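You operate a simulated robot arm through the tools that you are given. There is no shell and no other tool.

Carry out the task below with a simulated robot arm. There is one attempt and no reset: what you move stays moved.

TASK
Tighten the slack chain until the pointer is in the green.
Fine: drive off and the yellow bolt in first; loosen the white clamp lever, turn the black knob, clamp again; end with the bolt out and the drive on; the lift stays. Where these are worked on the way, their far stop is far enough and under half their travel is too little: white clamp lever, yellow lock bolt.

Only the result counts: the job must be done as asked and must still hold three seconds after the hand-in. Knocking over, shifting, dropping, spilling or breaking anything else fails it.

THE ROBOT
A 6-joint arm with a two-finger gripper, fixed in place. Base frame: the origin is at the foot of the arm, x ahead of it, y to its left, z up. Readings come in m, rad, newtons and seconds.
With the tool pointing down near the work surface it reaches from about 0.22 to 0.7 m from the base axis. Its first joint turns from -2.897 to 2.897 rad. Payload 1.57 kg.
Tool frame: the origin (TCP) lies between the finger pads and is the grasp point; the fingertips stand 0.021 m ahead of it; z points along the fingers, y is the line along which they close. The gripper opens to 0.07 m. The gripper's body begins 0.05 m behind the TCP.
Orientation is told as [roll, pitch, yaw] about the base's x, y, z axes, in that order, counted from this pose: with the fingers straight down and closing along the base's y, the tool's x points along the base's -x, its y along +y and its z along -z.

THE INTERFACE
- The arm moves only by the tool nudge_tool. Its argument "targets" is a list of rows, each a list of 7 numbers: the turn, a rotation vector about the tool's x, y, z in rad, then the shift along the tool's x, y, z in m, then the opening in per cent of the stroke, from 0 (shut) to 100 (fully open). In form: [[wx, wy, wz, tx, ty, tz, grip], ...]. A call has 1 to 20 rows; each row shifts and turns the commanded pose from where the row before left it, along the tool's axes as they then stand. Rows are played at 5 a second. More than 0.05 m and 0.15 rad between two rows, or a gripper value outside its range, and nothing of the call is played. Where a pose cannot be reached the arm comes as near as it can. A force on the tool above 60 N (or 10 N above the force at the start of the call, whichever is more), or a blocked arm, ends the call early, and 0.2 s more pass. The fingers move at their own pace and stop on an object; they squeeze with about 30 N. The grip force told is the motor's: it shows also when the fingers shut on nothing. Time passes only in rows, and 0.2 s behind the last, so rows that do not move let the fingers close. The reply holds the time, the measured pose of the TCP, the force on the tool along the base axes, the opening and the grip force, in the units named above and with some noise, with the torque about the TCP (base axes, N m) and any sound that the robot's microphone picked up, and new pictures: "show" is both (left out), scene, wrist or none.
- Cameras (640 x 400 px; columns grow to the right, rows downward): "scene" is fixed at [0.0532, 0.6521, 1.4233]; the picture's right is [-0.53, -0.85, 0.00], its down [-0.53, 0.32, -0.79] and it looks along [0.67, -0.41, -0.62] (base axes); focal length 214 px, centre (320, 200). "wrist" rides on the gripper at [0.079, 0.004, -0.081] in the tool frame; the picture's right is [-0.05, 1.00, 0.00], its down [-0.67, -0.04, -0.74] and it looks along [-0.74, -0.04, 0.67] (tool axes); focal length 256 px, centre (320, 200). There is no depth. A picture from a camera that has moved, and an enlarged one, comes with that camera's place and axes in the base frame and with its lens. The place of the scene camera against the robot may be out by one fixed shift of up to 0.025 m in any direction.
- zoom(camera, box): a new picture of the part [left, top, right, bottom] of that camera's present view, enlarged. The clock stands still meanwhile.
- sign_off(): hands the job in; it is judged then, once.

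Places have to be worked out from the pictures, the camera data and where the tool is seen. Open the gripper and draw the arm clear of the work before you hand the job in, unless the task says otherwise.

The tools are called as a command line: name --pt "numbers of a row" for each row, then --argument value for the rest, lists and objects as JSON in quotes. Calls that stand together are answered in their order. nudge_tool: Moves the arm, as the interface text tells. Its arguments: {"type":"object","properties":{"targets":{"type":"array"},"show":{"type":"string","enum":["both","scene","wrist","none"]}},"required":["targets"]} The other tools are called the same way: zoom (camera, box) takes an enlarged picture of a part of a camera's view; sign_off () hands the job in.

At the start:

```text
clock: 0.0
position: [0.3232, 0.2184, 1.3056]
orientation: [-0.002, 0.0, 0.001]
wrist_force: [0.6, -0.2, 0.9]
ft_torque: [-0.01, 0.01, -0.01]
width: 0.07
gripper_force: 0.0
```

scene: 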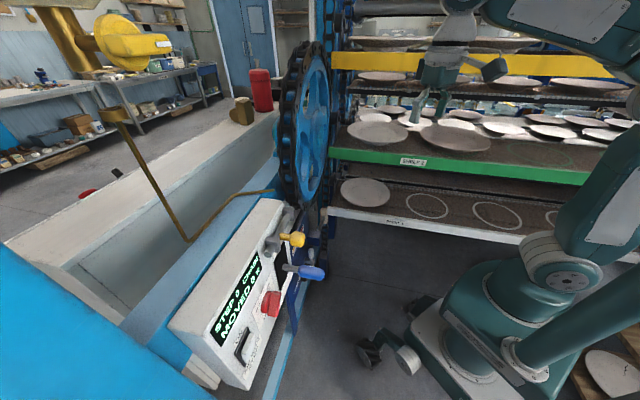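
wrist: 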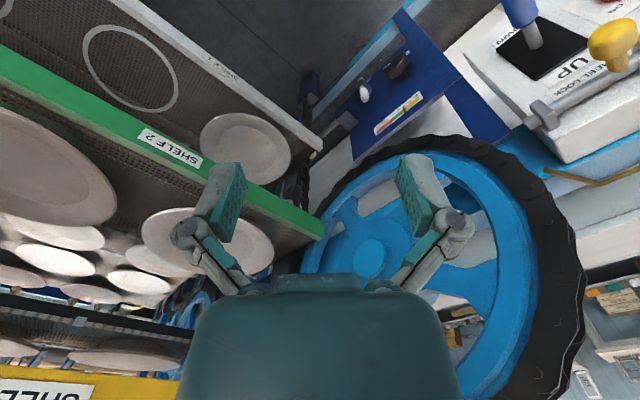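

The pictures show a chain wheel, a control box with a yellow bolt, blue lever, red button and black switch, and a blue tensioner plate with gauge. I enlarge these parts before moving.

zoom --camera "scene" --box '[160, 180, 340, 390]'

zoom --camera "wrist" --box '[300, 20, 480, 180]'

zoom --camera "wrist" --box '[440, 0, 640, 200]'

zoom --camera "scene" --box '[260, 200, 360, 320]'

```text
1.90 times, centred on (250, 285) of scene
camera zoom: at [0.0532, 0.6521, 1.4233], right [-0.53, -0.85, 0.0], down [-0.53, 0.32, -0.79], along [0.67, -0.41, -0.62], focal length 408 px, centre (453, 38)
```

zoom: 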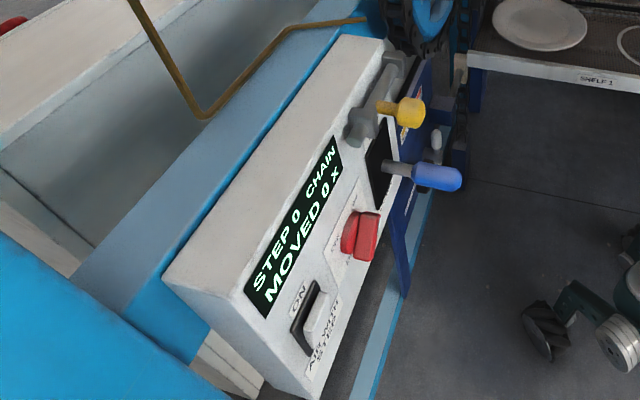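

```text
2.50 times, centred on (390, 100) of wrist
camera zoom: at [0.2422, 0.223, 1.3883], right [0.05, 1.0, 0.0], down [0.67, -0.03, 0.74], along [0.74, -0.04, -0.67], focal length 640 px, centre (145, 450)
```

zoom: 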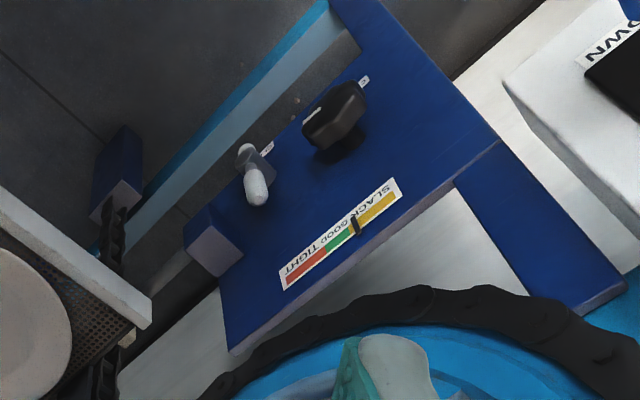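

```text
2.00 times, centred on (540, 100) of wrist
camera zoom: at [0.2422, 0.223, 1.3883], right [0.05, 1.0, 0.0], down [0.67, -0.03, 0.74], along [0.74, -0.04, -0.67], focal length 512 px, centre (-120, 400)
```

zoom: 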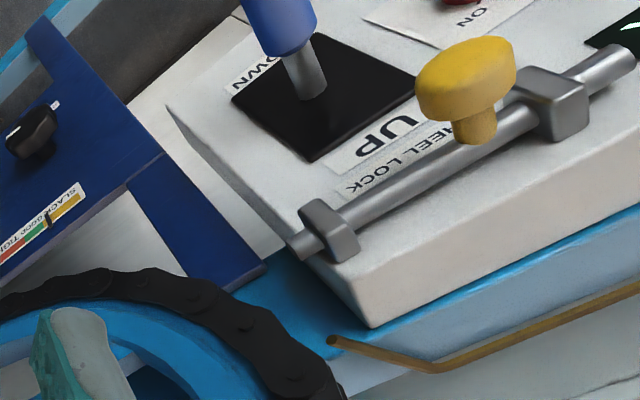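

```text
3.33 times, centred on (310, 260) of scene
camera zoom: at [0.0532, 0.6521, 1.4233], right [-0.53, -0.85, 0.0], down [-0.53, 0.32, -0.79], along [0.67, -0.41, -0.62], focal length 715 px, centre (353, 0)
```

zoom: 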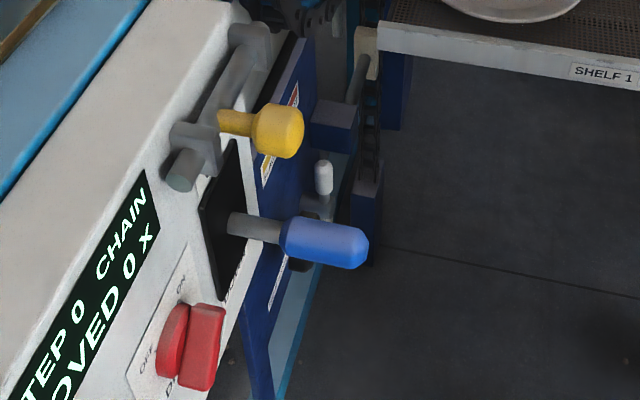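

I see the red switch, black switch and the display on the box; I enlarge those labels to read them before moving.

zoom --camera "scene" --box '[205, 270, 295, 390]'

zoom --camera "scene" --box '[280, 215, 330, 265]'

zoom --camera "wrist" --box '[340, 50, 440, 150]'

```text
3.33 times, centred on (250, 330) of scene
camera zoom: at [0.0532, 0.6521, 1.4233], right [-0.53, -0.85, 0.0], down [-0.53, 0.32, -0.79], along [0.67, -0.41, -0.62], focal length 715 px, centre (553, -233)
```

zoom: 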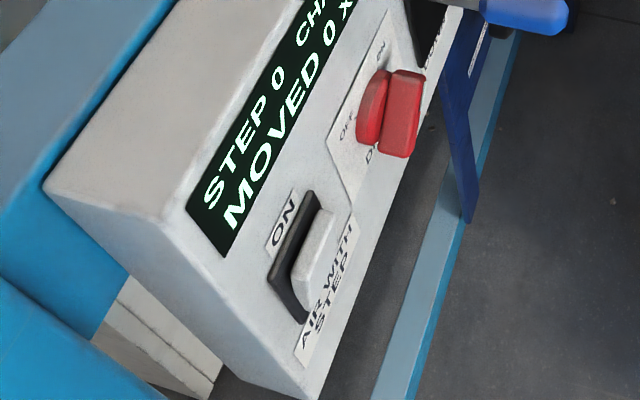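

```text
8.00 times, centred on (305, 240) of scene
camera zoom: at [0.0532, 0.6521, 1.4233], right [-0.53, -0.85, 0.0], down [-0.53, 0.32, -0.79], along [0.67, -0.41, -0.62], focal length 1716 px, centre (440, -120)
```

zoom: 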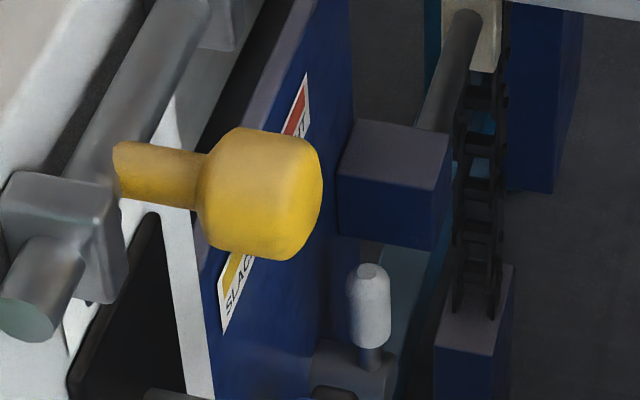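

```text
4.00 times, centred on (390, 100) of wrist
camera zoom: at [0.2422, 0.223, 1.3883], right [0.05, 1.0, 0.0], down [0.67, -0.03, 0.74], along [0.74, -0.04, -0.67], focal length 1024 px, centre (40, 600)
```

zoom: 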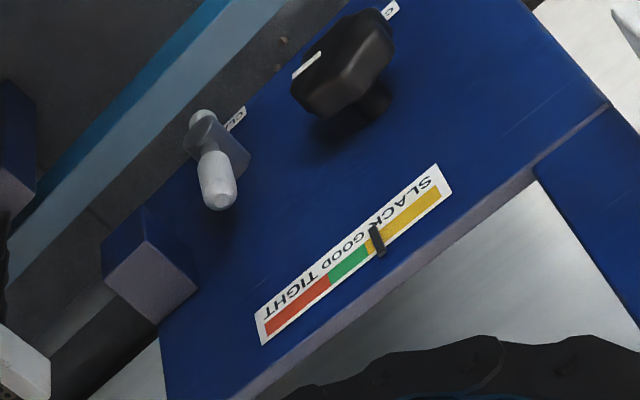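

The panel and tensioner plate appear to be vertical and yawed about 45°, facing the arm (normal about (-0.7,-0.7,0)). I start turning the tool about its own axis, high and clear, so that the camera will sit above the fingers when they point at the panel.

nudge_tool --pt "0 0 0.147 0 0 0 100" --pt "0 0 0.147 0 0 0 100" --pt "0 0 0.147 0 0 0 100" --pt "0 0 0.147 0 0 0 100" --pt "0 0 0.147 0 0 0 100" --pt "0 0 0.147 0 0 0 100" --pt "0 0 0.147 0 0 0 100" --pt "0 0 0.147 0 0 0 100" --pt "0 0 0.147 0 0 0 100" --pt "0 0 0.147 0 0 0 100" --pt "0 0 0.147 0 0 0 100" --pt "0 0 0.147 0 0 0 100" --pt "0 0 0.147 0 0 0 100" --pt "0 0 0.147 0 0 0 100" --pt "0 0 0.147 0 0 0 100" --pt "0 0 0.147 0 0 0 100"

```text
clock: 3.4
position: [0.3226, 0.2177, 1.3073]
orientation: [0.001, -0.002, -2.353]
wrist_force: [-0.8, -0.4, 0.0]
ft_torque: [0.01, 0.01, -0.01]
width: 0.0699
gripper_force: 0.1
camera wrist: at [0.3804, 0.2715, 1.3886], right [0.67, -0.74, 0.0], down [-0.49, -0.45, 0.75], along [-0.55, -0.5, -0.67], focal length 256 px, centre (320, 200)
```

scene: 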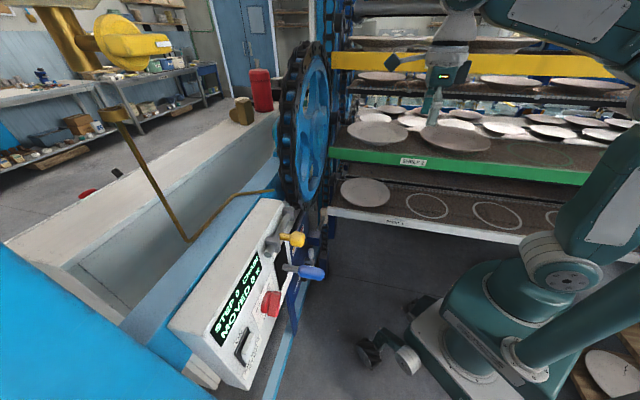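
wrist: 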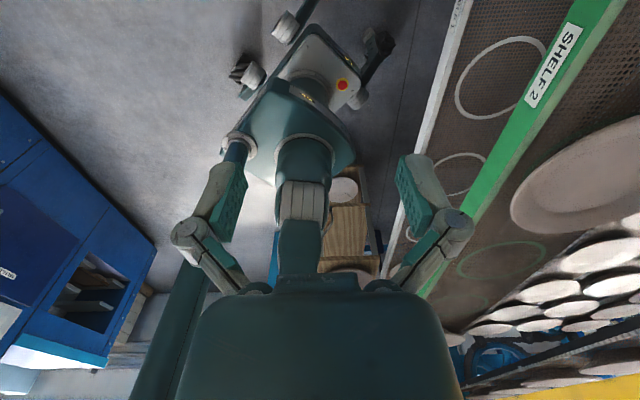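

The turn worked as commanded. Now I tilt the fingers up to point at the panel, keeping the TCP in place.

nudge_tool --pt "0 0.1428 0 0 0 0 100" --pt "0 0.1428 0 0 0 0 100" --pt "0 0.1428 0 0 0 0 100" --pt "0 0.1428 0 0 0 0 100" --pt "0 0.1428 0 0 0 0 100" --pt "0 0.1428 0 0 0 0 100" --pt "0 0.1428 0 0 0 0 100" --pt "0 0.1428 0 0 0 0 100" --pt "0 0.1428 0 0 0 0 100" --pt "0 0.1428 0 0 0 0 100" --pt "0 0.1428 0 0 0 0 100"

```text
clock: 5.8
position: [0.3211, 0.2179, 1.3051]
orientation: [0.909, 1.565, -1.439]
wrist_force: [0.8, -0.3, 0.6]
ft_torque: [-0.04, 0.02, 0.02]
width: 0.07
gripper_force: 0.1
camera wrist: at [0.2665, 0.1579, 1.386], right [0.71, -0.7, -0.05], down [-0.55, -0.51, -0.66], along [0.44, 0.5, -0.75], focal length 256 px, centre (320, 200)
```

scene: 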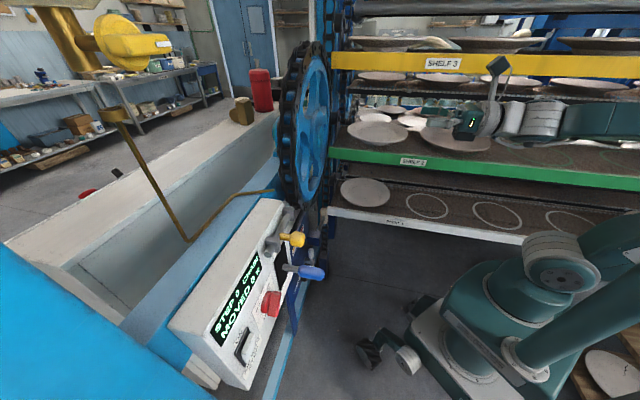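
wrist: 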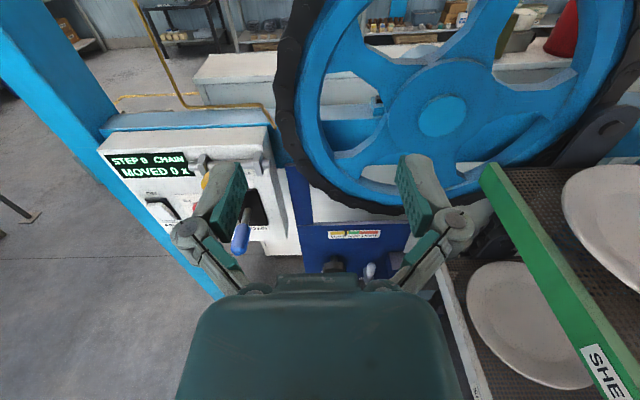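

The camera now sits above the fingers and sees the panel, wheel and plate upright. I shift the tool sideways (tool -y) to look at the panel between the fingers.

nudge_tool --pt "0 0 0 0 -0.04 0 100" --pt "0 0 0 0 -0.04 0 100" --pt "0 0 0 0 -0.04 0 100" --pt "0 0 0 0 -0.04 0 100" --pt "0 0 0 0 -0.04 0 100"

```text
clock: 7.0
position: [0.2677, 0.264, 1.3073]
orientation: [-0.046, 1.51, -2.354]
wrist_force: [-0.4, 0.1, 0.1]
ft_torque: [0.0, 0.0, 0.0]
width: 0.07
gripper_force: 0.0
out of reach, approached as far as the arm can: row 2, 3, 4, 5
camera wrist: at [0.2185, 0.2052, 1.3925], right [0.73, -0.68, -0.06], down [-0.56, -0.55, -0.62], along [0.39, 0.49, -0.78], focal length 256 px, centre (320, 200)
```

scene: 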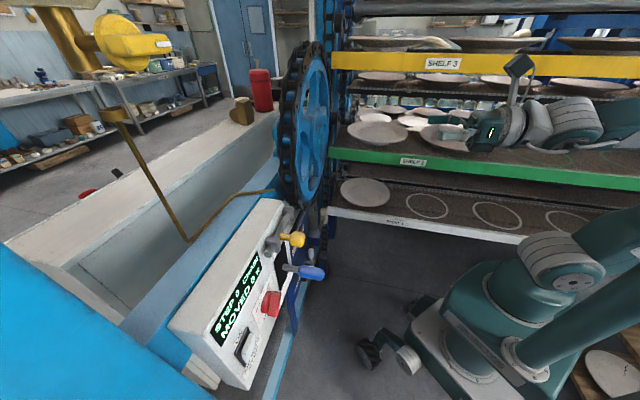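
wrist: 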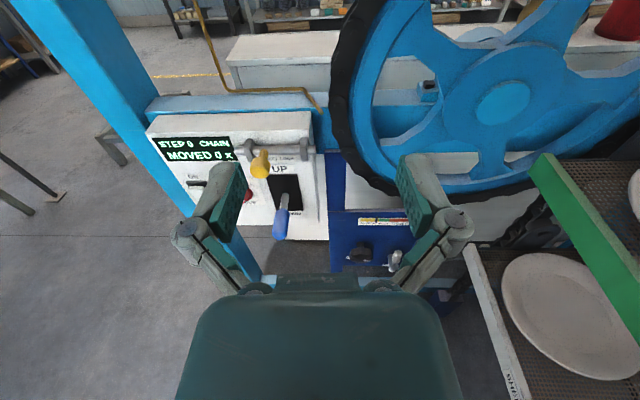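

The arm reached an inner limit there; I move forward and a bit down, where it should have more room, and look again.

nudge_tool --pt "0 0 0 -0.02 0 0.03 100" --pt "0 0 0 -0.02 0 0.03 100" --pt "0 0 0 -0.02 0 0.02 100"

```text
clock: 7.8
position: [0.3442, 0.2965, 1.2646]
orientation: [0.219, 1.57, -2.124]
wrist_force: [0.4, -0.5, -0.2]
ft_torque: [-0.01, 0.04, 0.0]
width: 0.07
gripper_force: 0.1
out of reach, approached as far as the arm can: row 1, 2, 3
camera wrist: at [0.2903, 0.2359, 1.3448], right [0.71, -0.7, -0.05], down [-0.55, -0.51, -0.66], along [0.44, 0.5, -0.75], focal length 256 px, centre (320, 200)
```

scene: 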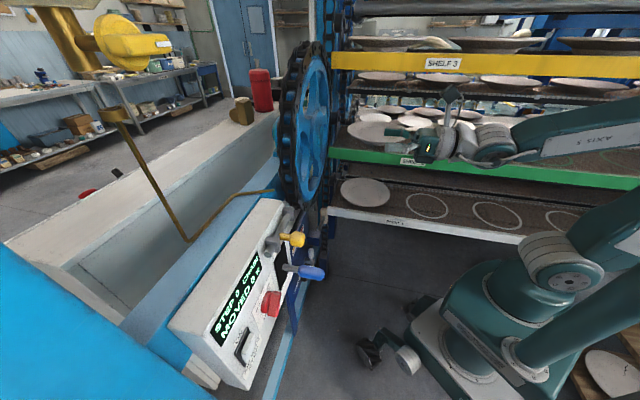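
wrist: 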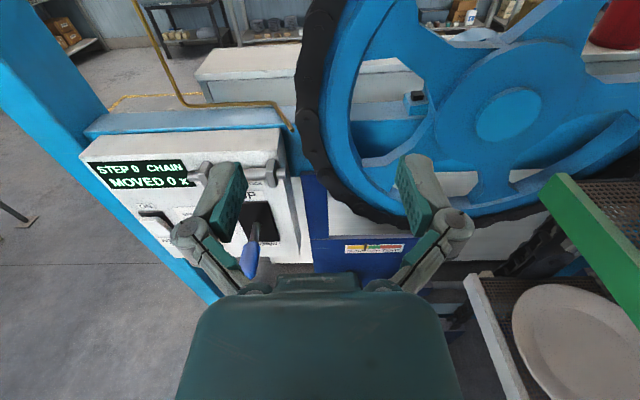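

It partly followed; the inner limit depends on distance from the base. I go a little further forward and down to see whether the commanded pose becomes reachable.

nudge_tool --pt "0 0 0 -0.025 0 0.02 100" --pt "0 0 0 -0.025 0 0.02 100"

```text
clock: 8.4
position: [0.3809, 0.3115, 1.218]
orientation: [0.297, 1.568, -2.05]
wrist_force: [-1.2, -0.5, 0.1]
ft_torque: [0.0, -0.01, 0.01]
width: 0.0701
gripper_force: 0.1
out of reach, approached as far as the arm can: row 1, 2
camera wrist: at [0.3277, 0.2512, 1.2989], right [0.71, -0.7, -0.05], down [-0.55, -0.51, -0.66], along [0.44, 0.5, -0.75], focal length 256 px, centre (320, 200)
```

scene: 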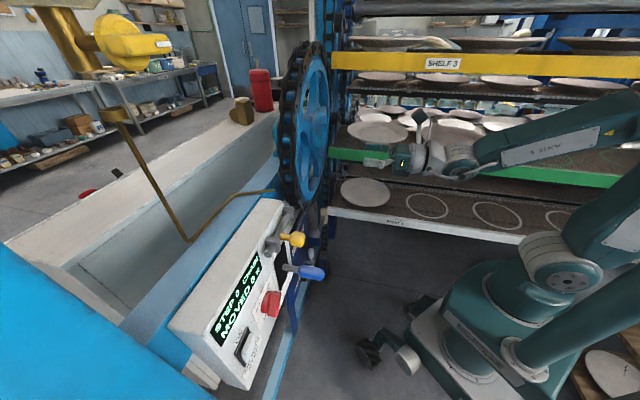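
wrist: 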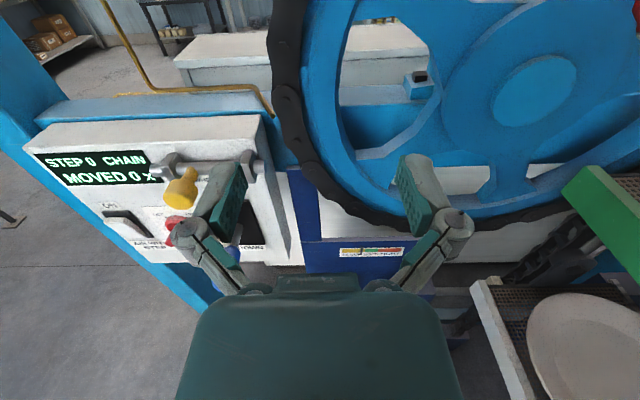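

The sideways part isn't being followed (u stays near +0.05), which suggests a wrist joint limit rather than distance. I look at the arm closely to understand its build.

zoom --camera "scene" --box '[380, 80, 640, 240]'

zoom --camera "scene" --box '[340, 220, 640, 400]'

```text
2.46 times, centred on (510, 160) of scene
camera zoom: at [0.0532, 0.6521, 1.4233], right [-0.53, -0.85, 0.0], down [-0.53, 0.32, -0.79], along [0.67, -0.41, -0.62], focal length 528 px, centre (-148, 298)
```

zoom: 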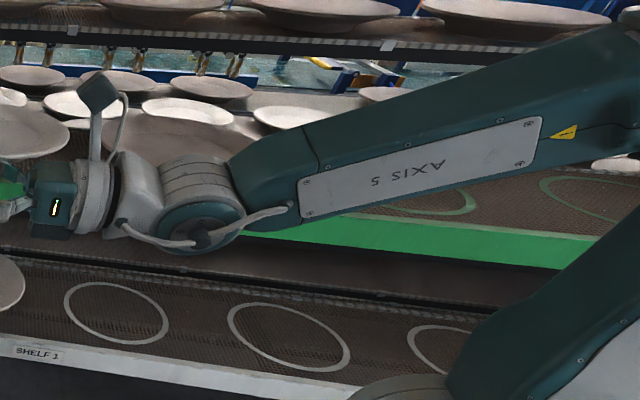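

```text
2.13 times, centred on (490, 310) of scene
camera zoom: at [0.0532, 0.6521, 1.4233], right [-0.53, -0.85, 0.0], down [-0.53, 0.32, -0.79], along [0.67, -0.41, -0.62], focal length 458 px, centre (-43, -35)
```

zoom: 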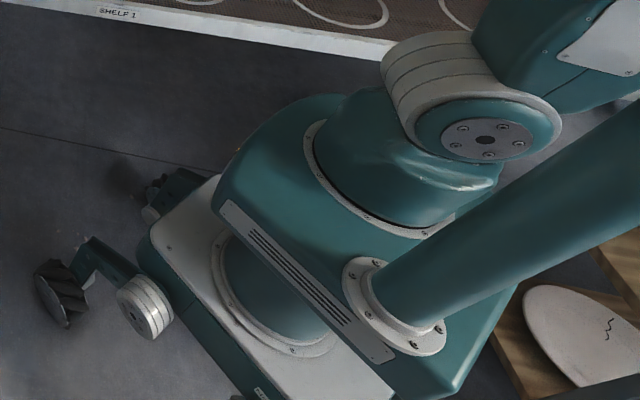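

The arm has a spherical wrist, and the forearm roll (axis 4) has apparently wound up to its limit while tilting. I back off the sideways command to learn whether the commanded pose accumulates past the limit.

nudge_tool --pt "0 0 0 0 0.035 0 100" --pt "0 0 0 0 0.035 0 100" --pt "0 0 0 0 0.035 0 100" --pt "0 0 0 0 0.035 0 100" --pt "0 0 0 0 0.035 0 100" --show "scene"

```text
clock: 9.6
position: [0.5069, 0.1871, 1.2179]
orientation: [-0.113, 1.57, -2.463]
wrist_force: [0.4, 0.6, -0.2]
ft_torque: [0.0, 0.01, 0.03]
width: 0.0699
gripper_force: 0.0
```

scene: 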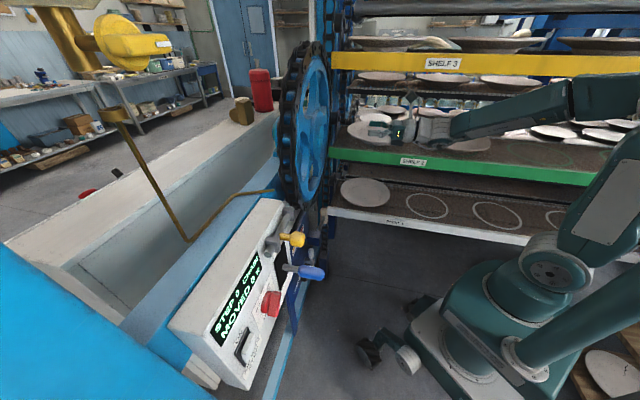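

The commanded pose is re-anchored at what was reached. I come back sideways and tilt the fingers down again to unwind axis 4, so I can redo the tilt in the arm's own vertical plane.

nudge_tool --pt "0 0 0 0 -0.035 0 100" --pt "0 0 0 0 -0.035 0 100" --pt "0 0 0 0 -0.035 0 100" --pt "0 0 0 0 -0.035 0 100" --pt "0 -0.1428 0 0 0 0 100" --pt "0 -0.1428 0 0 0 0 100" --pt "0 -0.1428 0 0 0 0 100" --pt "0 -0.1428 0 0 0 0 100" --pt "0 -0.1428 0 0 0 0 100" --pt "0 -0.1428 0 0 0 0 100" --pt "0 -0.1428 0 0 0 0 100" --pt "0 -0.1428 0 0 0 0 100" --show "scene"

```text
clock: 12.2
position: [0.4058, 0.2871, 1.2197]
orientation: [0.0, 0.425, -2.352]
wrist_force: [0.9, 0.4, 0.1]
ft_torque: [-0.03, -0.02, -0.01]
width: 0.0701
gripper_force: 0.1
```

scene: 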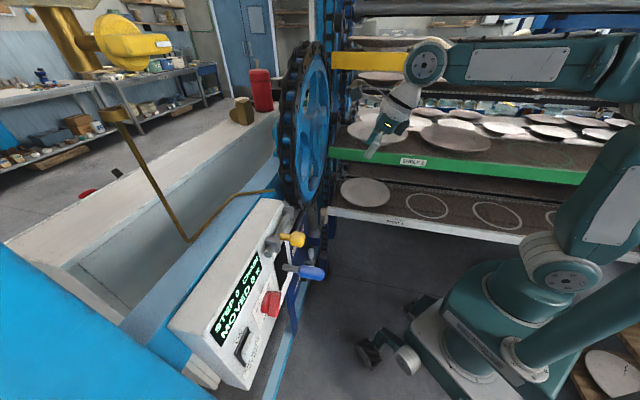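

Tool is now 65° below horizontal and the wrist bend is downward. I shift sideways by 0.086 m so that the tool axis lies in the plane through the base axis.

nudge_tool --pt "0 0 0 0 -0.043 0 100" --pt "0 0 0 0 -0.043 0 100" --pt "0 0 0 0 0 0 100" --show "none"

```text
clock: 13.0
position: [0.3815, 0.3093, 1.2161]
orientation: [-0.006, 0.427, -2.343]
wrist_force: [-0.8, -1.5, 0.1]
ft_torque: [-0.01, 0.0, -0.02]
width: 0.0701
gripper_force: 0.1
out of reach, approached as far as the arm can: row 1, 2
```

The blockage is more likely axis 6 near its end (camera-up needs about 180° there). I instead turn the tool -90° about its axis so the camera ends up on the left side, with fingers closing vertically, which should keep all wrist axes mid-range.

nudge_tool --pt "0 0 -0.1428 0 0 0 100" --pt "0 0 -0.1428 0 0 0 100" --pt "0 0 -0.1428 0 0 0 100" --pt "0 0 -0.1428 0 0 0 100" --pt "0 0 -0.1428 0 0 0 100" --pt "0 0 -0.1428 0 0 0 100" --pt "0 0 -0.1428 0 0 0 100" --pt "0 0 -0.1428 0 0 0 100" --pt "0 0 -0.1428 0 0 0 100" --pt "0 0 -0.1428 0 0 0 100" --pt "0 0 -0.1428 0 0 0 100" --pt "0 0 0 0.027 0 0 100" --pt "0 0 0 0.026 0 0 100" --pt "0 0 0 0 0 0 100"

```text
clock: 16.0
position: [0.343, 0.3452, 1.2184]
orientation: [0.426, 0.002, -0.781]
wrist_force: [-0.2, 0.1, 0.4]
ft_torque: [0.02, -0.01, 0.0]
width: 0.07
gripper_force: 0.0
camera wrist: at [0.2654, 0.3801, 1.2944], right [0.68, 0.61, 0.41], down [0.23, -0.71, 0.66], along [0.7, -0.35, -0.62], focal length 256 px, centre (320, 200)
```

scene: 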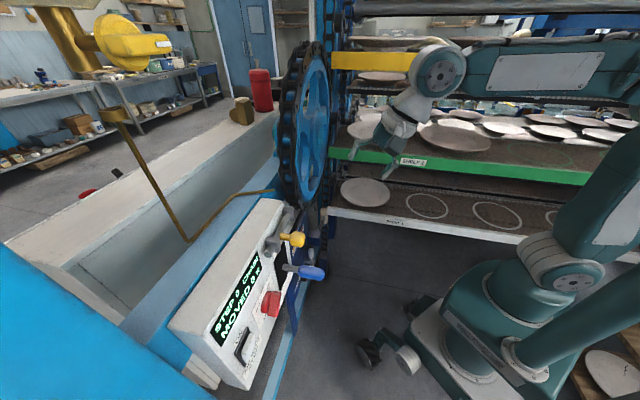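
wrist: 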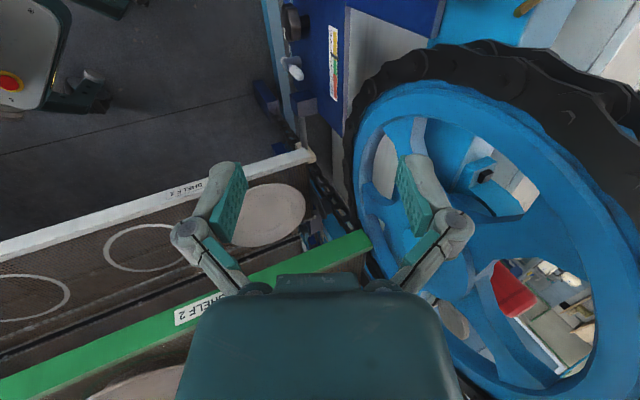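

The turn and shift worked. Now I tilt the fingers up to horizontal about tool x, in the arm's own plane.

nudge_tool --pt "-0.143 0 0 0 0 0 100" --pt "-0.143 0 0 0 0 0 100" --pt "-0.143 0 0 0 0 0 100" --pt "-0.143 0 0 0 0 0 100" --pt "-0.143 0 0 0 0 0 100" --pt "-0.143 0 0 0 0 0 100" --pt "-0.143 0 0 0 0 0 100" --pt "-0.143 0 0 0 0 0 100" --pt "0 0 0 0 0 0 100"

```text
clock: 18.0
position: [0.3442, 0.3466, 1.2172]
orientation: [1.573, 0.0, -0.782]
wrist_force: [-0.5, 0.3, -1.5]
ft_torque: [0.02, 0.02, 0.01]
width: 0.07
gripper_force: 0.1
out of reach, approached as far as the arm can: row 6
camera wrist: at [0.2291, 0.344, 1.2227], right [0.04, -0.04, 1.0], down [-0.05, -1.0, -0.04], along [1.0, -0.05, -0.04], focal length 256 px, centre (320, 200)
```

scene: 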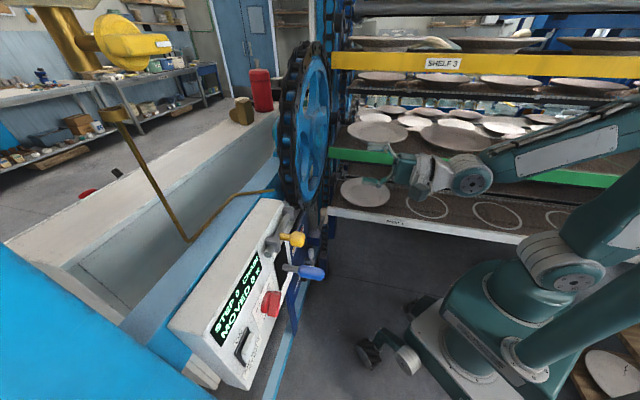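
wrist: 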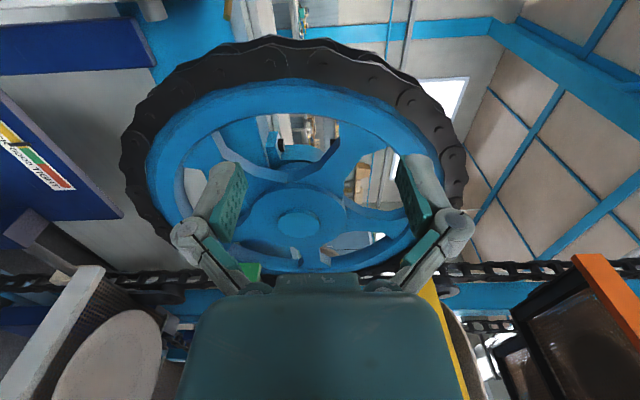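

The wrist passed straight through, so axis 4 stays centred. I now move left (tool +x) and down toward the front of the panel, staying back from it, to look at the controls.

nudge_tool --pt "0 0 0 0.035 -0.03 0 100" --pt "0 0 0 0.035 -0.03 0 100" --pt "0 0 0 0.035 -0.03 0 100" --pt "0 0 0 0.035 -0.03 -0.01 100" --pt "0 0 0 0.035 -0.03 -0.02 100" --pt "0 0 0 0.035 -0.03 -0.02 100"

```text
refused: row 5 steps farther than a row can; nothing moved
```

Row 5 was slightly over the per-row step; I shorten the steps and repeat.

nudge_tool --pt "0 0 0 0.035 -0.03 0 100" --pt "0 0 0 0.035 -0.03 0 100" --pt "0 0 0 0.035 -0.03 0 100" --pt "0 0 0 0.035 -0.03 0 100" --pt "0 0 0 0.03 -0.03 -0.015 100" --pt "0 0 0 0.03 -0.03 -0.015 100"

```text
clock: 19.4
position: [0.1797, 0.4649, 1.0378]
orientation: [1.57, 0.0, -0.781]
wrist_force: [0.8, 0.2, -0.9]
ft_torque: [0.0, -0.01, -0.03]
width: 0.07
gripper_force: 0.0
camera wrist: at [0.065, 0.4643, 1.0438], right [0.04, -0.04, 1.0], down [-0.05, -1.0, -0.04], along [1.0, -0.05, -0.04], focal length 256 px, centre (320, 200)
```

scene: 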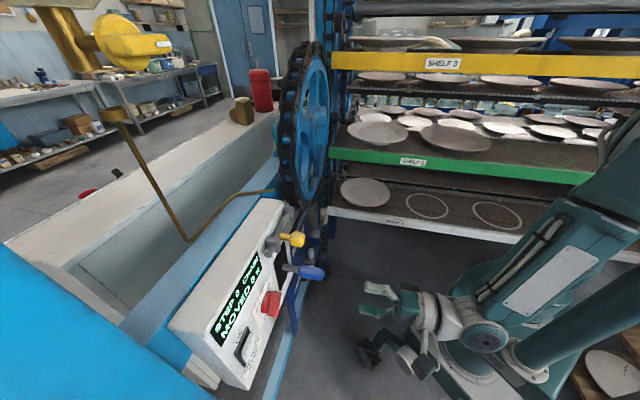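
wrist: 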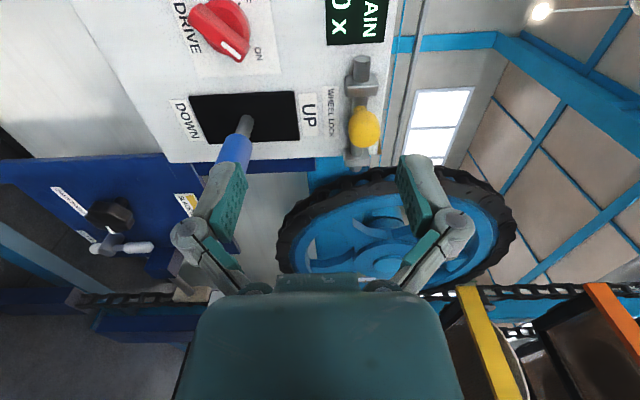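

I now see the panel well (picture's right is world up). I enlarge the drive switch, bolt and the tensioner plate.

zoom --camera "wrist" --box '[150, 0, 290, 90]'

zoom --camera "wrist" --box '[280, 30, 440, 190]'

zoom --camera "wrist" --box '[0, 140, 240, 300]'

```text
4.44 times, centred on (220, 45) of wrist
camera zoom: at [0.065, 0.4643, 1.0438], right [0.04, -0.04, 1.0], down [-0.05, -1.0, -0.04], along [1.0, -0.05, -0.04], focal length 1138 px, centre (764, 889)
```

zoom: 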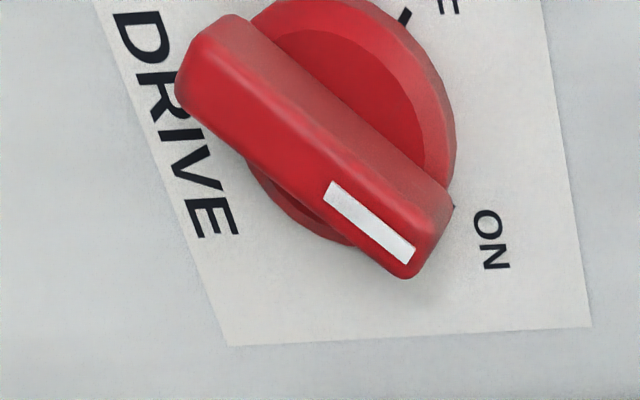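

```text
2.50 times, centred on (360, 110) of wrist
camera zoom: at [0.065, 0.4643, 1.0438], right [0.04, -0.04, 1.0], down [-0.05, -1.0, -0.04], along [1.0, -0.05, -0.04], focal length 640 px, centre (220, 425)
```

zoom: 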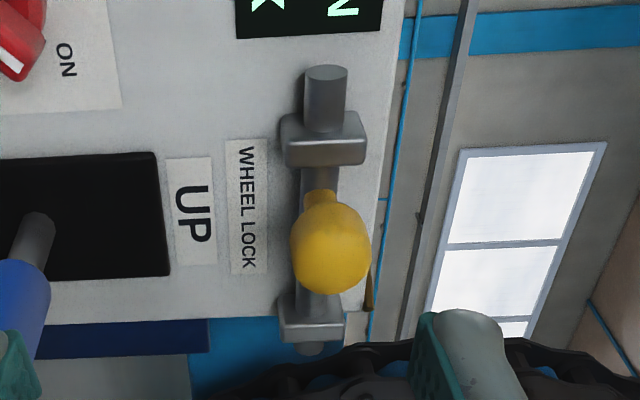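

```text
2.50 times, centred on (120, 220) of wrist
camera zoom: at [0.065, 0.4643, 1.0438], right [0.04, -0.04, 1.0], down [-0.05, -1.0, -0.04], along [1.0, -0.05, -0.04], focal length 640 px, centre (820, 150)
```

zoom: 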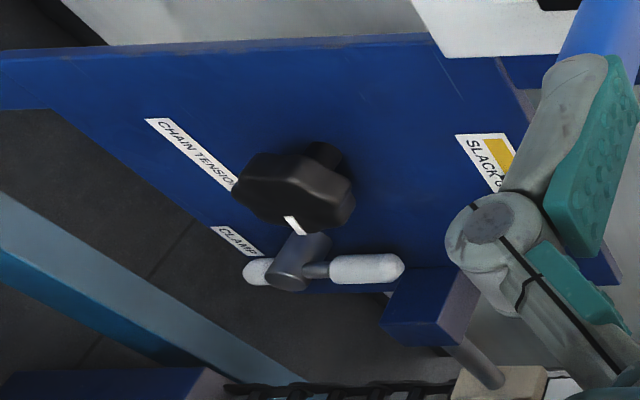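

The red drive selector's mark points to ON (upper right) and OFF is at the upper left, so the drive must be turned 90° counter-clockwise. I judge the selector at about u=-0.21, z=0.95 (in panel coordinates); I move level with it, still well back, and roll the fingers -45° to match the bar.

nudge_tool --pt "0 0 0 0.006 -0.045 0 100" --pt "0 0 0 0.006 -0.045 0 100" --pt "0 0 -0.1309 0 0 0 100" --pt "0 0 -0.1309 0 0 0 100" --pt "0 0 -0.1309 0 0 0 100" --pt "0 0 -0.1309 0 0 0 100" --pt "0 0 -0.1309 0 0 0 100" --pt "0 0 -0.1309 0 0 0 100" --pt "0 0 0 0 0 0 100"

```text
clock: 21.4
position: [0.1717, 0.4742, 0.9474]
orientation: [1.571, -0.788, -0.781]
wrist_force: [0.2, -0.8, 0.0]
ft_torque: [0.0, -0.02, 0.01]
width: 0.07
gripper_force: 0.0
camera wrist: at [0.0718, 0.4575, 0.8954], right [-0.48, 0.47, 0.74], down [-0.17, -0.88, 0.45], along [0.86, 0.08, 0.5], focal length 256 px, centre (320, 200)
```

scene: 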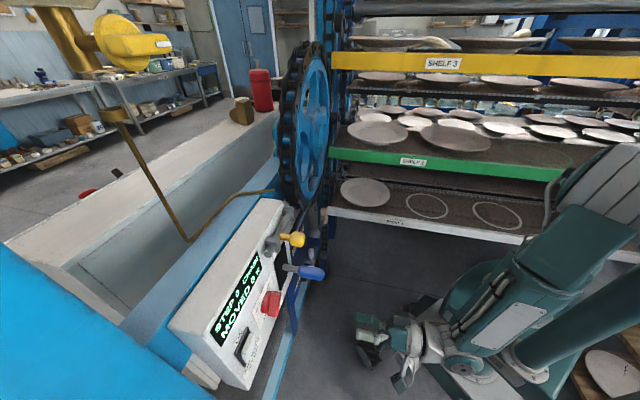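
wrist: 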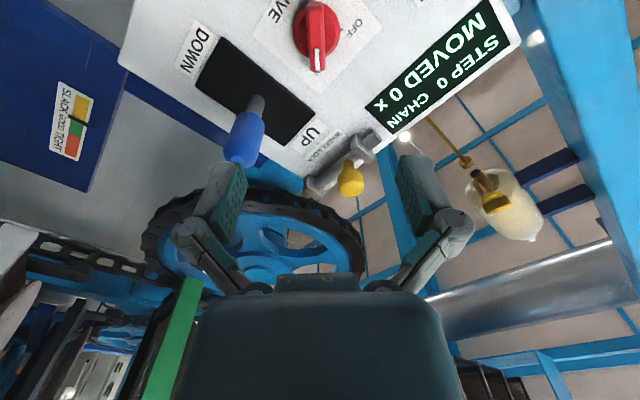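

The bar now appears vertical in the wrist picture, i.e. aligned with the gap between the fingers. I enlarge it to judge its centre and depth.

zoom --camera "wrist" --box '[260, 0, 380, 80]'

```text
5.00 times, centred on (320, 40) of wrist
camera zoom: at [0.0718, 0.4575, 0.8954], right [-0.48, 0.47, 0.74], down [-0.17, -0.88, 0.45], along [0.86, 0.08, 0.5], focal length 1280 px, centre (320, 1000)
```

zoom: 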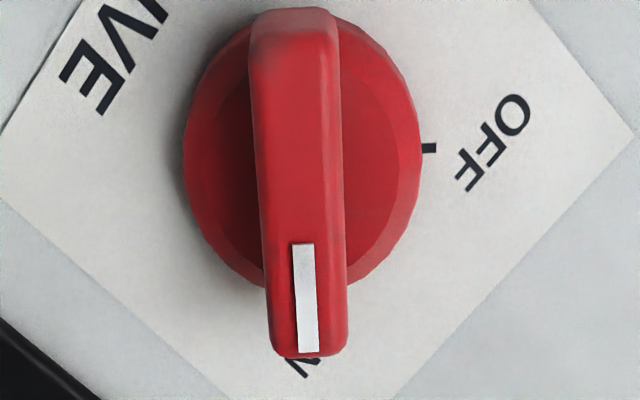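

Triangulating two views: selector centre at u≈-0.210, z≈0.945, bar front face at a≈0.638 and the panel at a≈0.675. I advance so the tips straddle the bar with about 12 mm overlap, then look.

nudge_tool --pt "0 0 0 0 -0.003 0.04 60" --pt "0 0 0 0 0 0.04 60" --pt "0 0 0 0 0 0.04 60" --pt "0 0 0 0 0 0.03 60" --pt "0 0 0 0 0 0 60"

```text
clock: 22.6
position: [0.2793, 0.5785, 0.9465]
orientation: [1.571, -0.786, -0.78]
wrist_force: [-0.6, 0.1, -0.6]
ft_torque: [0.0, 0.01, -0.01]
width: 0.042
gripper_force: 0.0
camera wrist: at [0.1794, 0.5628, 0.8941], right [-0.47, 0.47, 0.74], down [-0.17, -0.88, 0.45], along [0.86, 0.08, 0.5], focal length 256 px, centre (320, 200)
```

scene: 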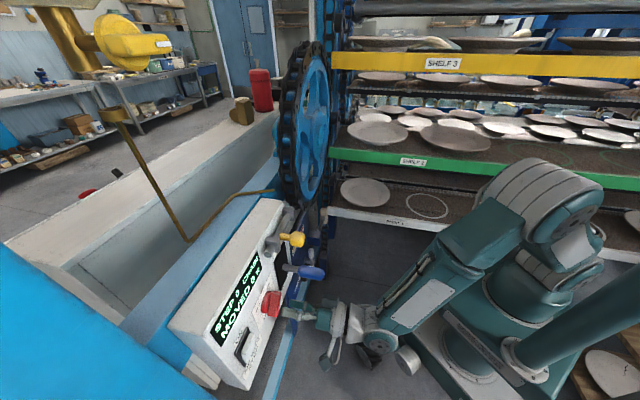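
wrist: 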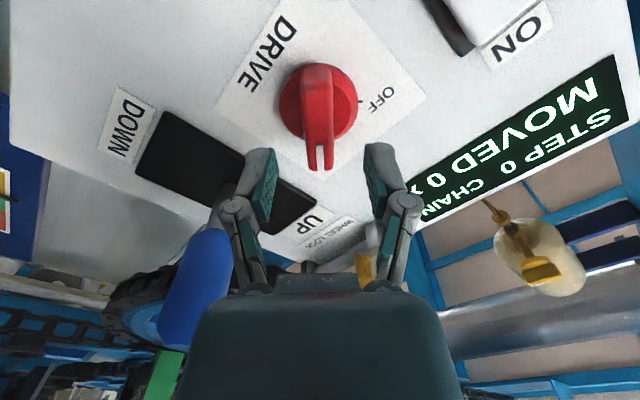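

Bar is centred between the fingers. I go the last 20 mm in and close on it.

nudge_tool --pt "0 0 0 0 0 0.01 60" --pt "0 0 0 0 0 0.011 60" --pt "0 0 0 0 0 0 0" --pt "0 0 0 0 0 0 0" --pt "0 0 0 0 0 0 0"

```text
clock: 23.8
position: [0.2935, 0.5939, 0.9454]
orientation: [1.571, -0.785, -0.78]
wrist_force: [-3.6, -6.7, -4.3]
ft_torque: [-0.1, 0.09, 0.05]
width: 0.0158
gripper_force: 32.0
camera wrist: at [0.1935, 0.5772, 0.8932], right [-0.47, 0.47, 0.74], down [-0.17, -0.88, 0.45], along [0.86, 0.08, 0.5], focal length 256 px, centre (320, 200)
```

scene: 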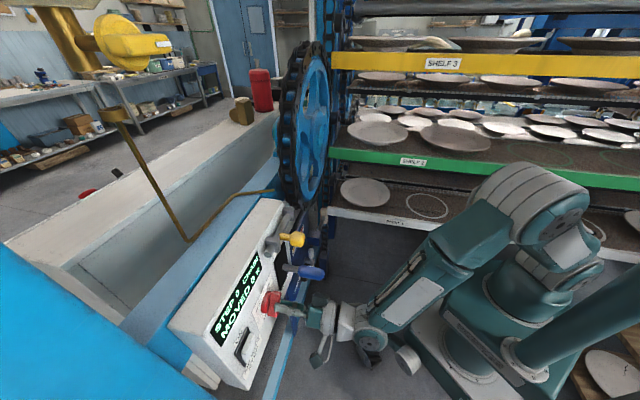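
wrist: 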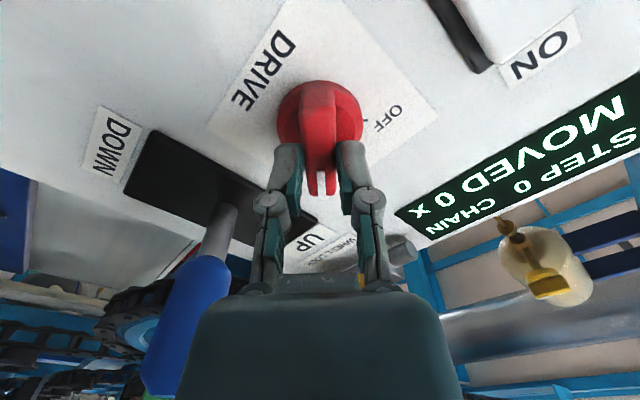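

Grip is firm at 15.8 mm on the selector, centred on its axis. I turn it counter-clockwise in small steps (first half), watching the force.

nudge_tool --pt "0 0 -0.131 0 0 0 0" --pt "0 0 -0.131 0 0 0 0" --pt "0 0 -0.131 0 0 0 0" --pt "0 0 -0.131 0 0 0 0" --pt "0 0 -0.131 0 0 0 0" --pt "0 0 -0.131 0 0 0 0" --show "wrist"

```text
clock: 25.2
position: [0.2946, 0.5931, 0.9456]
orientation: [-1.394, -1.566, 2.185]
wrist_force: [-8.1, -10.4, -6.4]
ft_torque: [-0.62, 0.59, -0.06]
width: 0.0162
gripper_force: 31.7
camera wrist: at [0.2327, 0.5386, 0.8669], right [-0.71, 0.7, 0.05], down [-0.5, -0.55, 0.67], along [0.5, 0.45, 0.74], focal length 256 px, centre (320, 200)
```

wrist: 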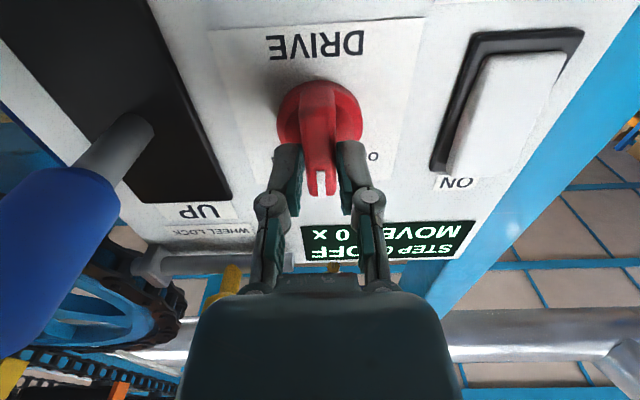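

The selector follows and the display seems to have changed to OFF. I continue the rest of the quarter turn.

nudge_tool --pt "0 0 -0.131 0 0 0 0" --pt "0 0 -0.131 0 0 0 0" --pt "0 0 -0.131 0 0 0 0" --pt "0 0 -0.131 0 0 0 0" --pt "0 0 -0.131 0 0 0 0" --pt "0 0 -0.131 0 0 0 0" --show "wrist"

zoom --camera "wrist" --box '[180, 20, 500, 280]'

```text
clock: 26.6
position: [0.2946, 0.5934, 0.9451]
orientation: [-1.57, -0.782, 2.359]
wrist_force: [-7.8, -13.1, -9.4]
ft_torque: [-0.26, 0.55, -0.37]
width: 0.0159
gripper_force: 31.6
camera wrist: at [0.2734, 0.4984, 0.8874], right [-0.53, 0.52, -0.67], down [-0.84, -0.21, 0.49], along [0.11, 0.83, 0.55], focal length 256 px, centre (320, 200)
```

wrist: 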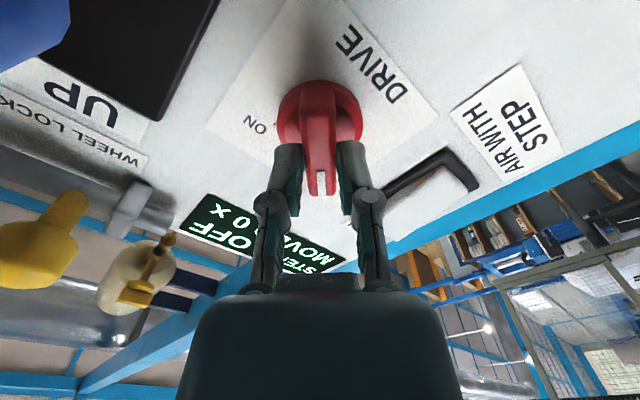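

```text
1.54 times, centred on (340, 150) of wrist
camera zoom: at [0.2734, 0.4984, 0.8874], right [-0.53, 0.52, -0.67], down [-0.84, -0.21, 0.49], along [0.11, 0.83, 0.55], focal length 394 px, centre (289, 277)
```

zoom: 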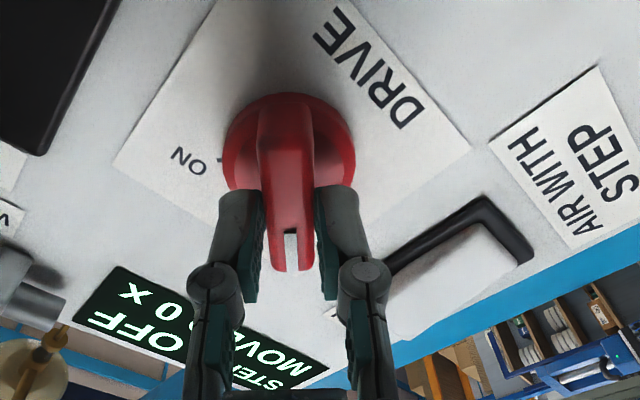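

The selector now points to OFF and the display says OFF. I open the fingers and draw straight back.

nudge_tool --pt "0 0 0 0 0 0 60" --pt "0 0 0 0 0 0 60" --pt "0 0 0 0 0 -0.03 60" --pt "0 0 0 0 0 -0.04 60" --pt "0 0 0 0 0 -0.04 60" --pt "0 0 0 0 0 -0.04 60" --show "both"

zoom --camera "wrist" --box '[140, 0, 500, 220]'

zoom --camera "scene" --box '[205, 230, 325, 340]'

```text
clock: 28.0
position: [0.1879, 0.4868, 0.9445]
orientation: [-1.571, -0.785, 2.363]
wrist_force: [0.0, -0.2, 0.1]
ft_torque: [-0.01, -0.02, 0.03]
width: 0.0419
gripper_force: 0.1
camera wrist: at [0.1674, 0.3912, 0.8871], right [-0.53, 0.52, -0.67], down [-0.84, -0.21, 0.49], along [0.12, 0.82, 0.55], focal length 256 px, centre (320, 200)
```

scene: 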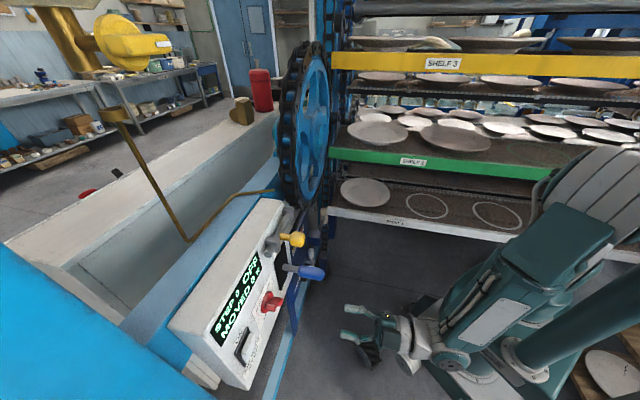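
wrist: 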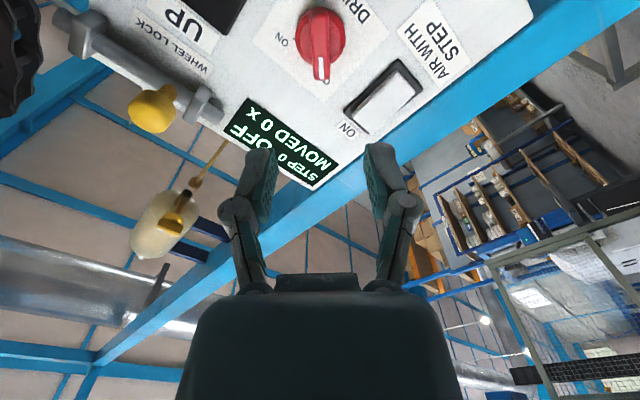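

```text
1.78 times, centred on (320, 110) of wrist
camera zoom: at [0.1674, 0.3912, 0.8871], right [-0.53, 0.52, -0.67], down [-0.84, -0.21, 0.49], along [0.12, 0.82, 0.55], focal length 455 px, centre (320, 360)
```

zoom: 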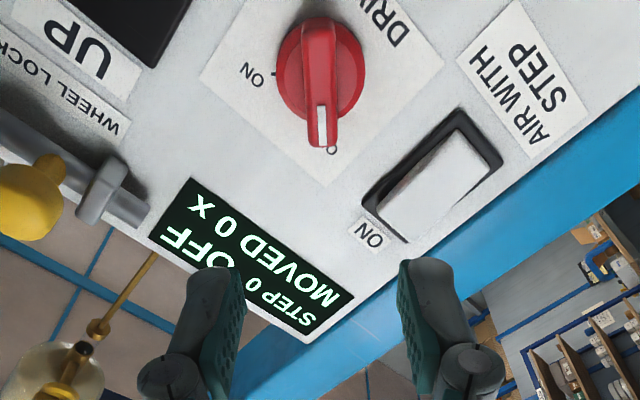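

```text
3.64 times, centred on (265, 285) of scene
camera zoom: at [0.0532, 0.6521, 1.4233], right [-0.53, -0.85, 0.0], down [-0.53, 0.32, -0.79], along [0.67, -0.41, -0.62], focal length 780 px, centre (520, -109)
```

zoom: 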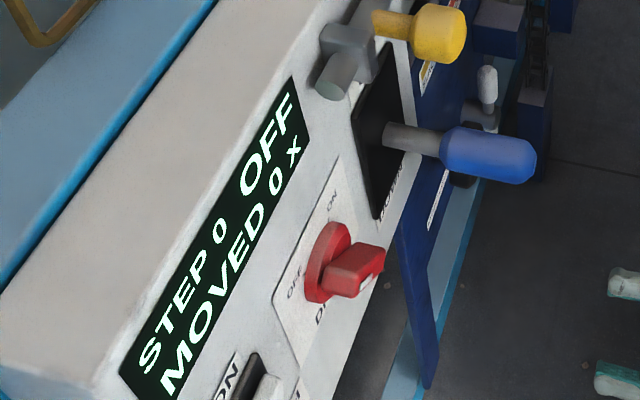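

Drive is off ("STEP 0 OFF"). I roll the tool back so the fingers close vertically with the camera on the left, then rise to stand in front of the yellow bolt knob.

nudge_tool --pt "0 0 0.14725 0 0 0 80" --pt "0 0 0.14725 0 0 0 80" --pt "0 0 0.14725 0 0 0 80" --pt "0 0 0.14725 0 0 0 80" --pt "0 0 0.14725 0 0 0 80" --pt "0 0 0.14725 0 0 0 80" --pt "0 0 0.14725 0 0 0 80" --pt "0 0 0.14725 0 0 0 80" --pt "0 0 0.14725 0 0 0 80" --pt "0 0 0.14725 0 0 0 80" --pt "0 0 0.14725 0 0 0 80" --pt "0 0 0.14725 0 0 0 80" --pt "0 0 0.14725 0 0 0 80" --pt "0 0 0.14725 0 0 0 80" --pt "0 0 0.14725 0 0 0 80" --pt "0 0 0.14725 0 0 0 80" --pt "0 0 0 -0.021 0.0335 0 80" --pt "0 0 0 -0.021 0.0335 0 80" --pt "0 0 0 -0.021 0.0335 0 80" --pt "0 0 0 -0.021 0.0335 0 80" --show "both"

zoom --camera "wrist" --box '[220, 20, 420, 180]'

```text
clock: 32.2
position: [0.2484, 0.4252, 1.0806]
orientation: [1.572, -0.002, -0.781]
wrist_force: [-0.2, -0.4, 0.1]
ft_torque: [0.01, -0.02, 0.01]
width: 0.0561
gripper_force: 0.1
camera wrist: at [0.1332, 0.4241, 1.0854], right [0.04, -0.04, 1.0], down [-0.05, -1.0, -0.04], along [1.0, -0.05, -0.04], focal length 256 px, centre (320, 200)
```

scene: 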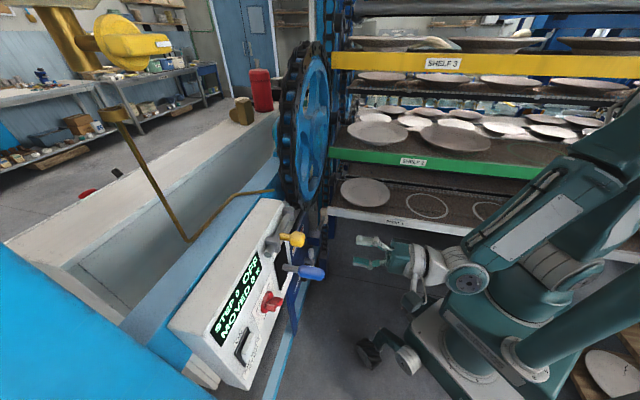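
wrist: 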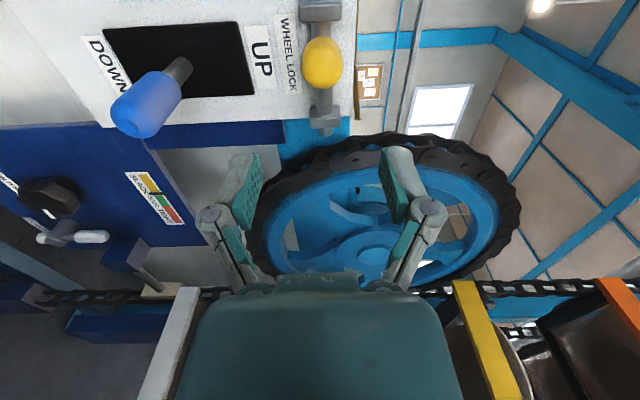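

```text
2.50 times, centred on (320, 100) of wrist
camera zoom: at [0.1332, 0.4241, 1.0854], right [0.04, -0.04, 1.0], down [-0.05, -1.0, -0.04], along [1.0, -0.05, -0.04], focal length 640 px, centre (320, 450)
```

zoom: 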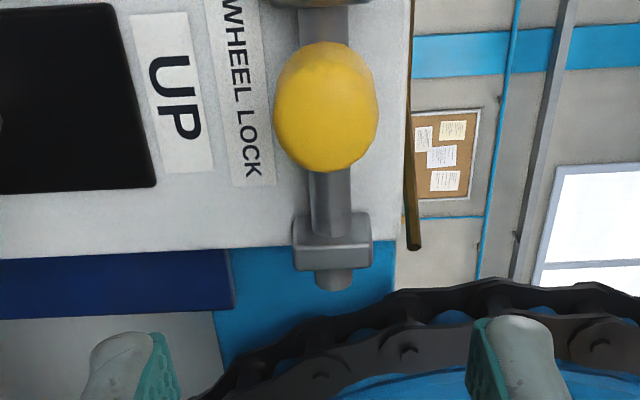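

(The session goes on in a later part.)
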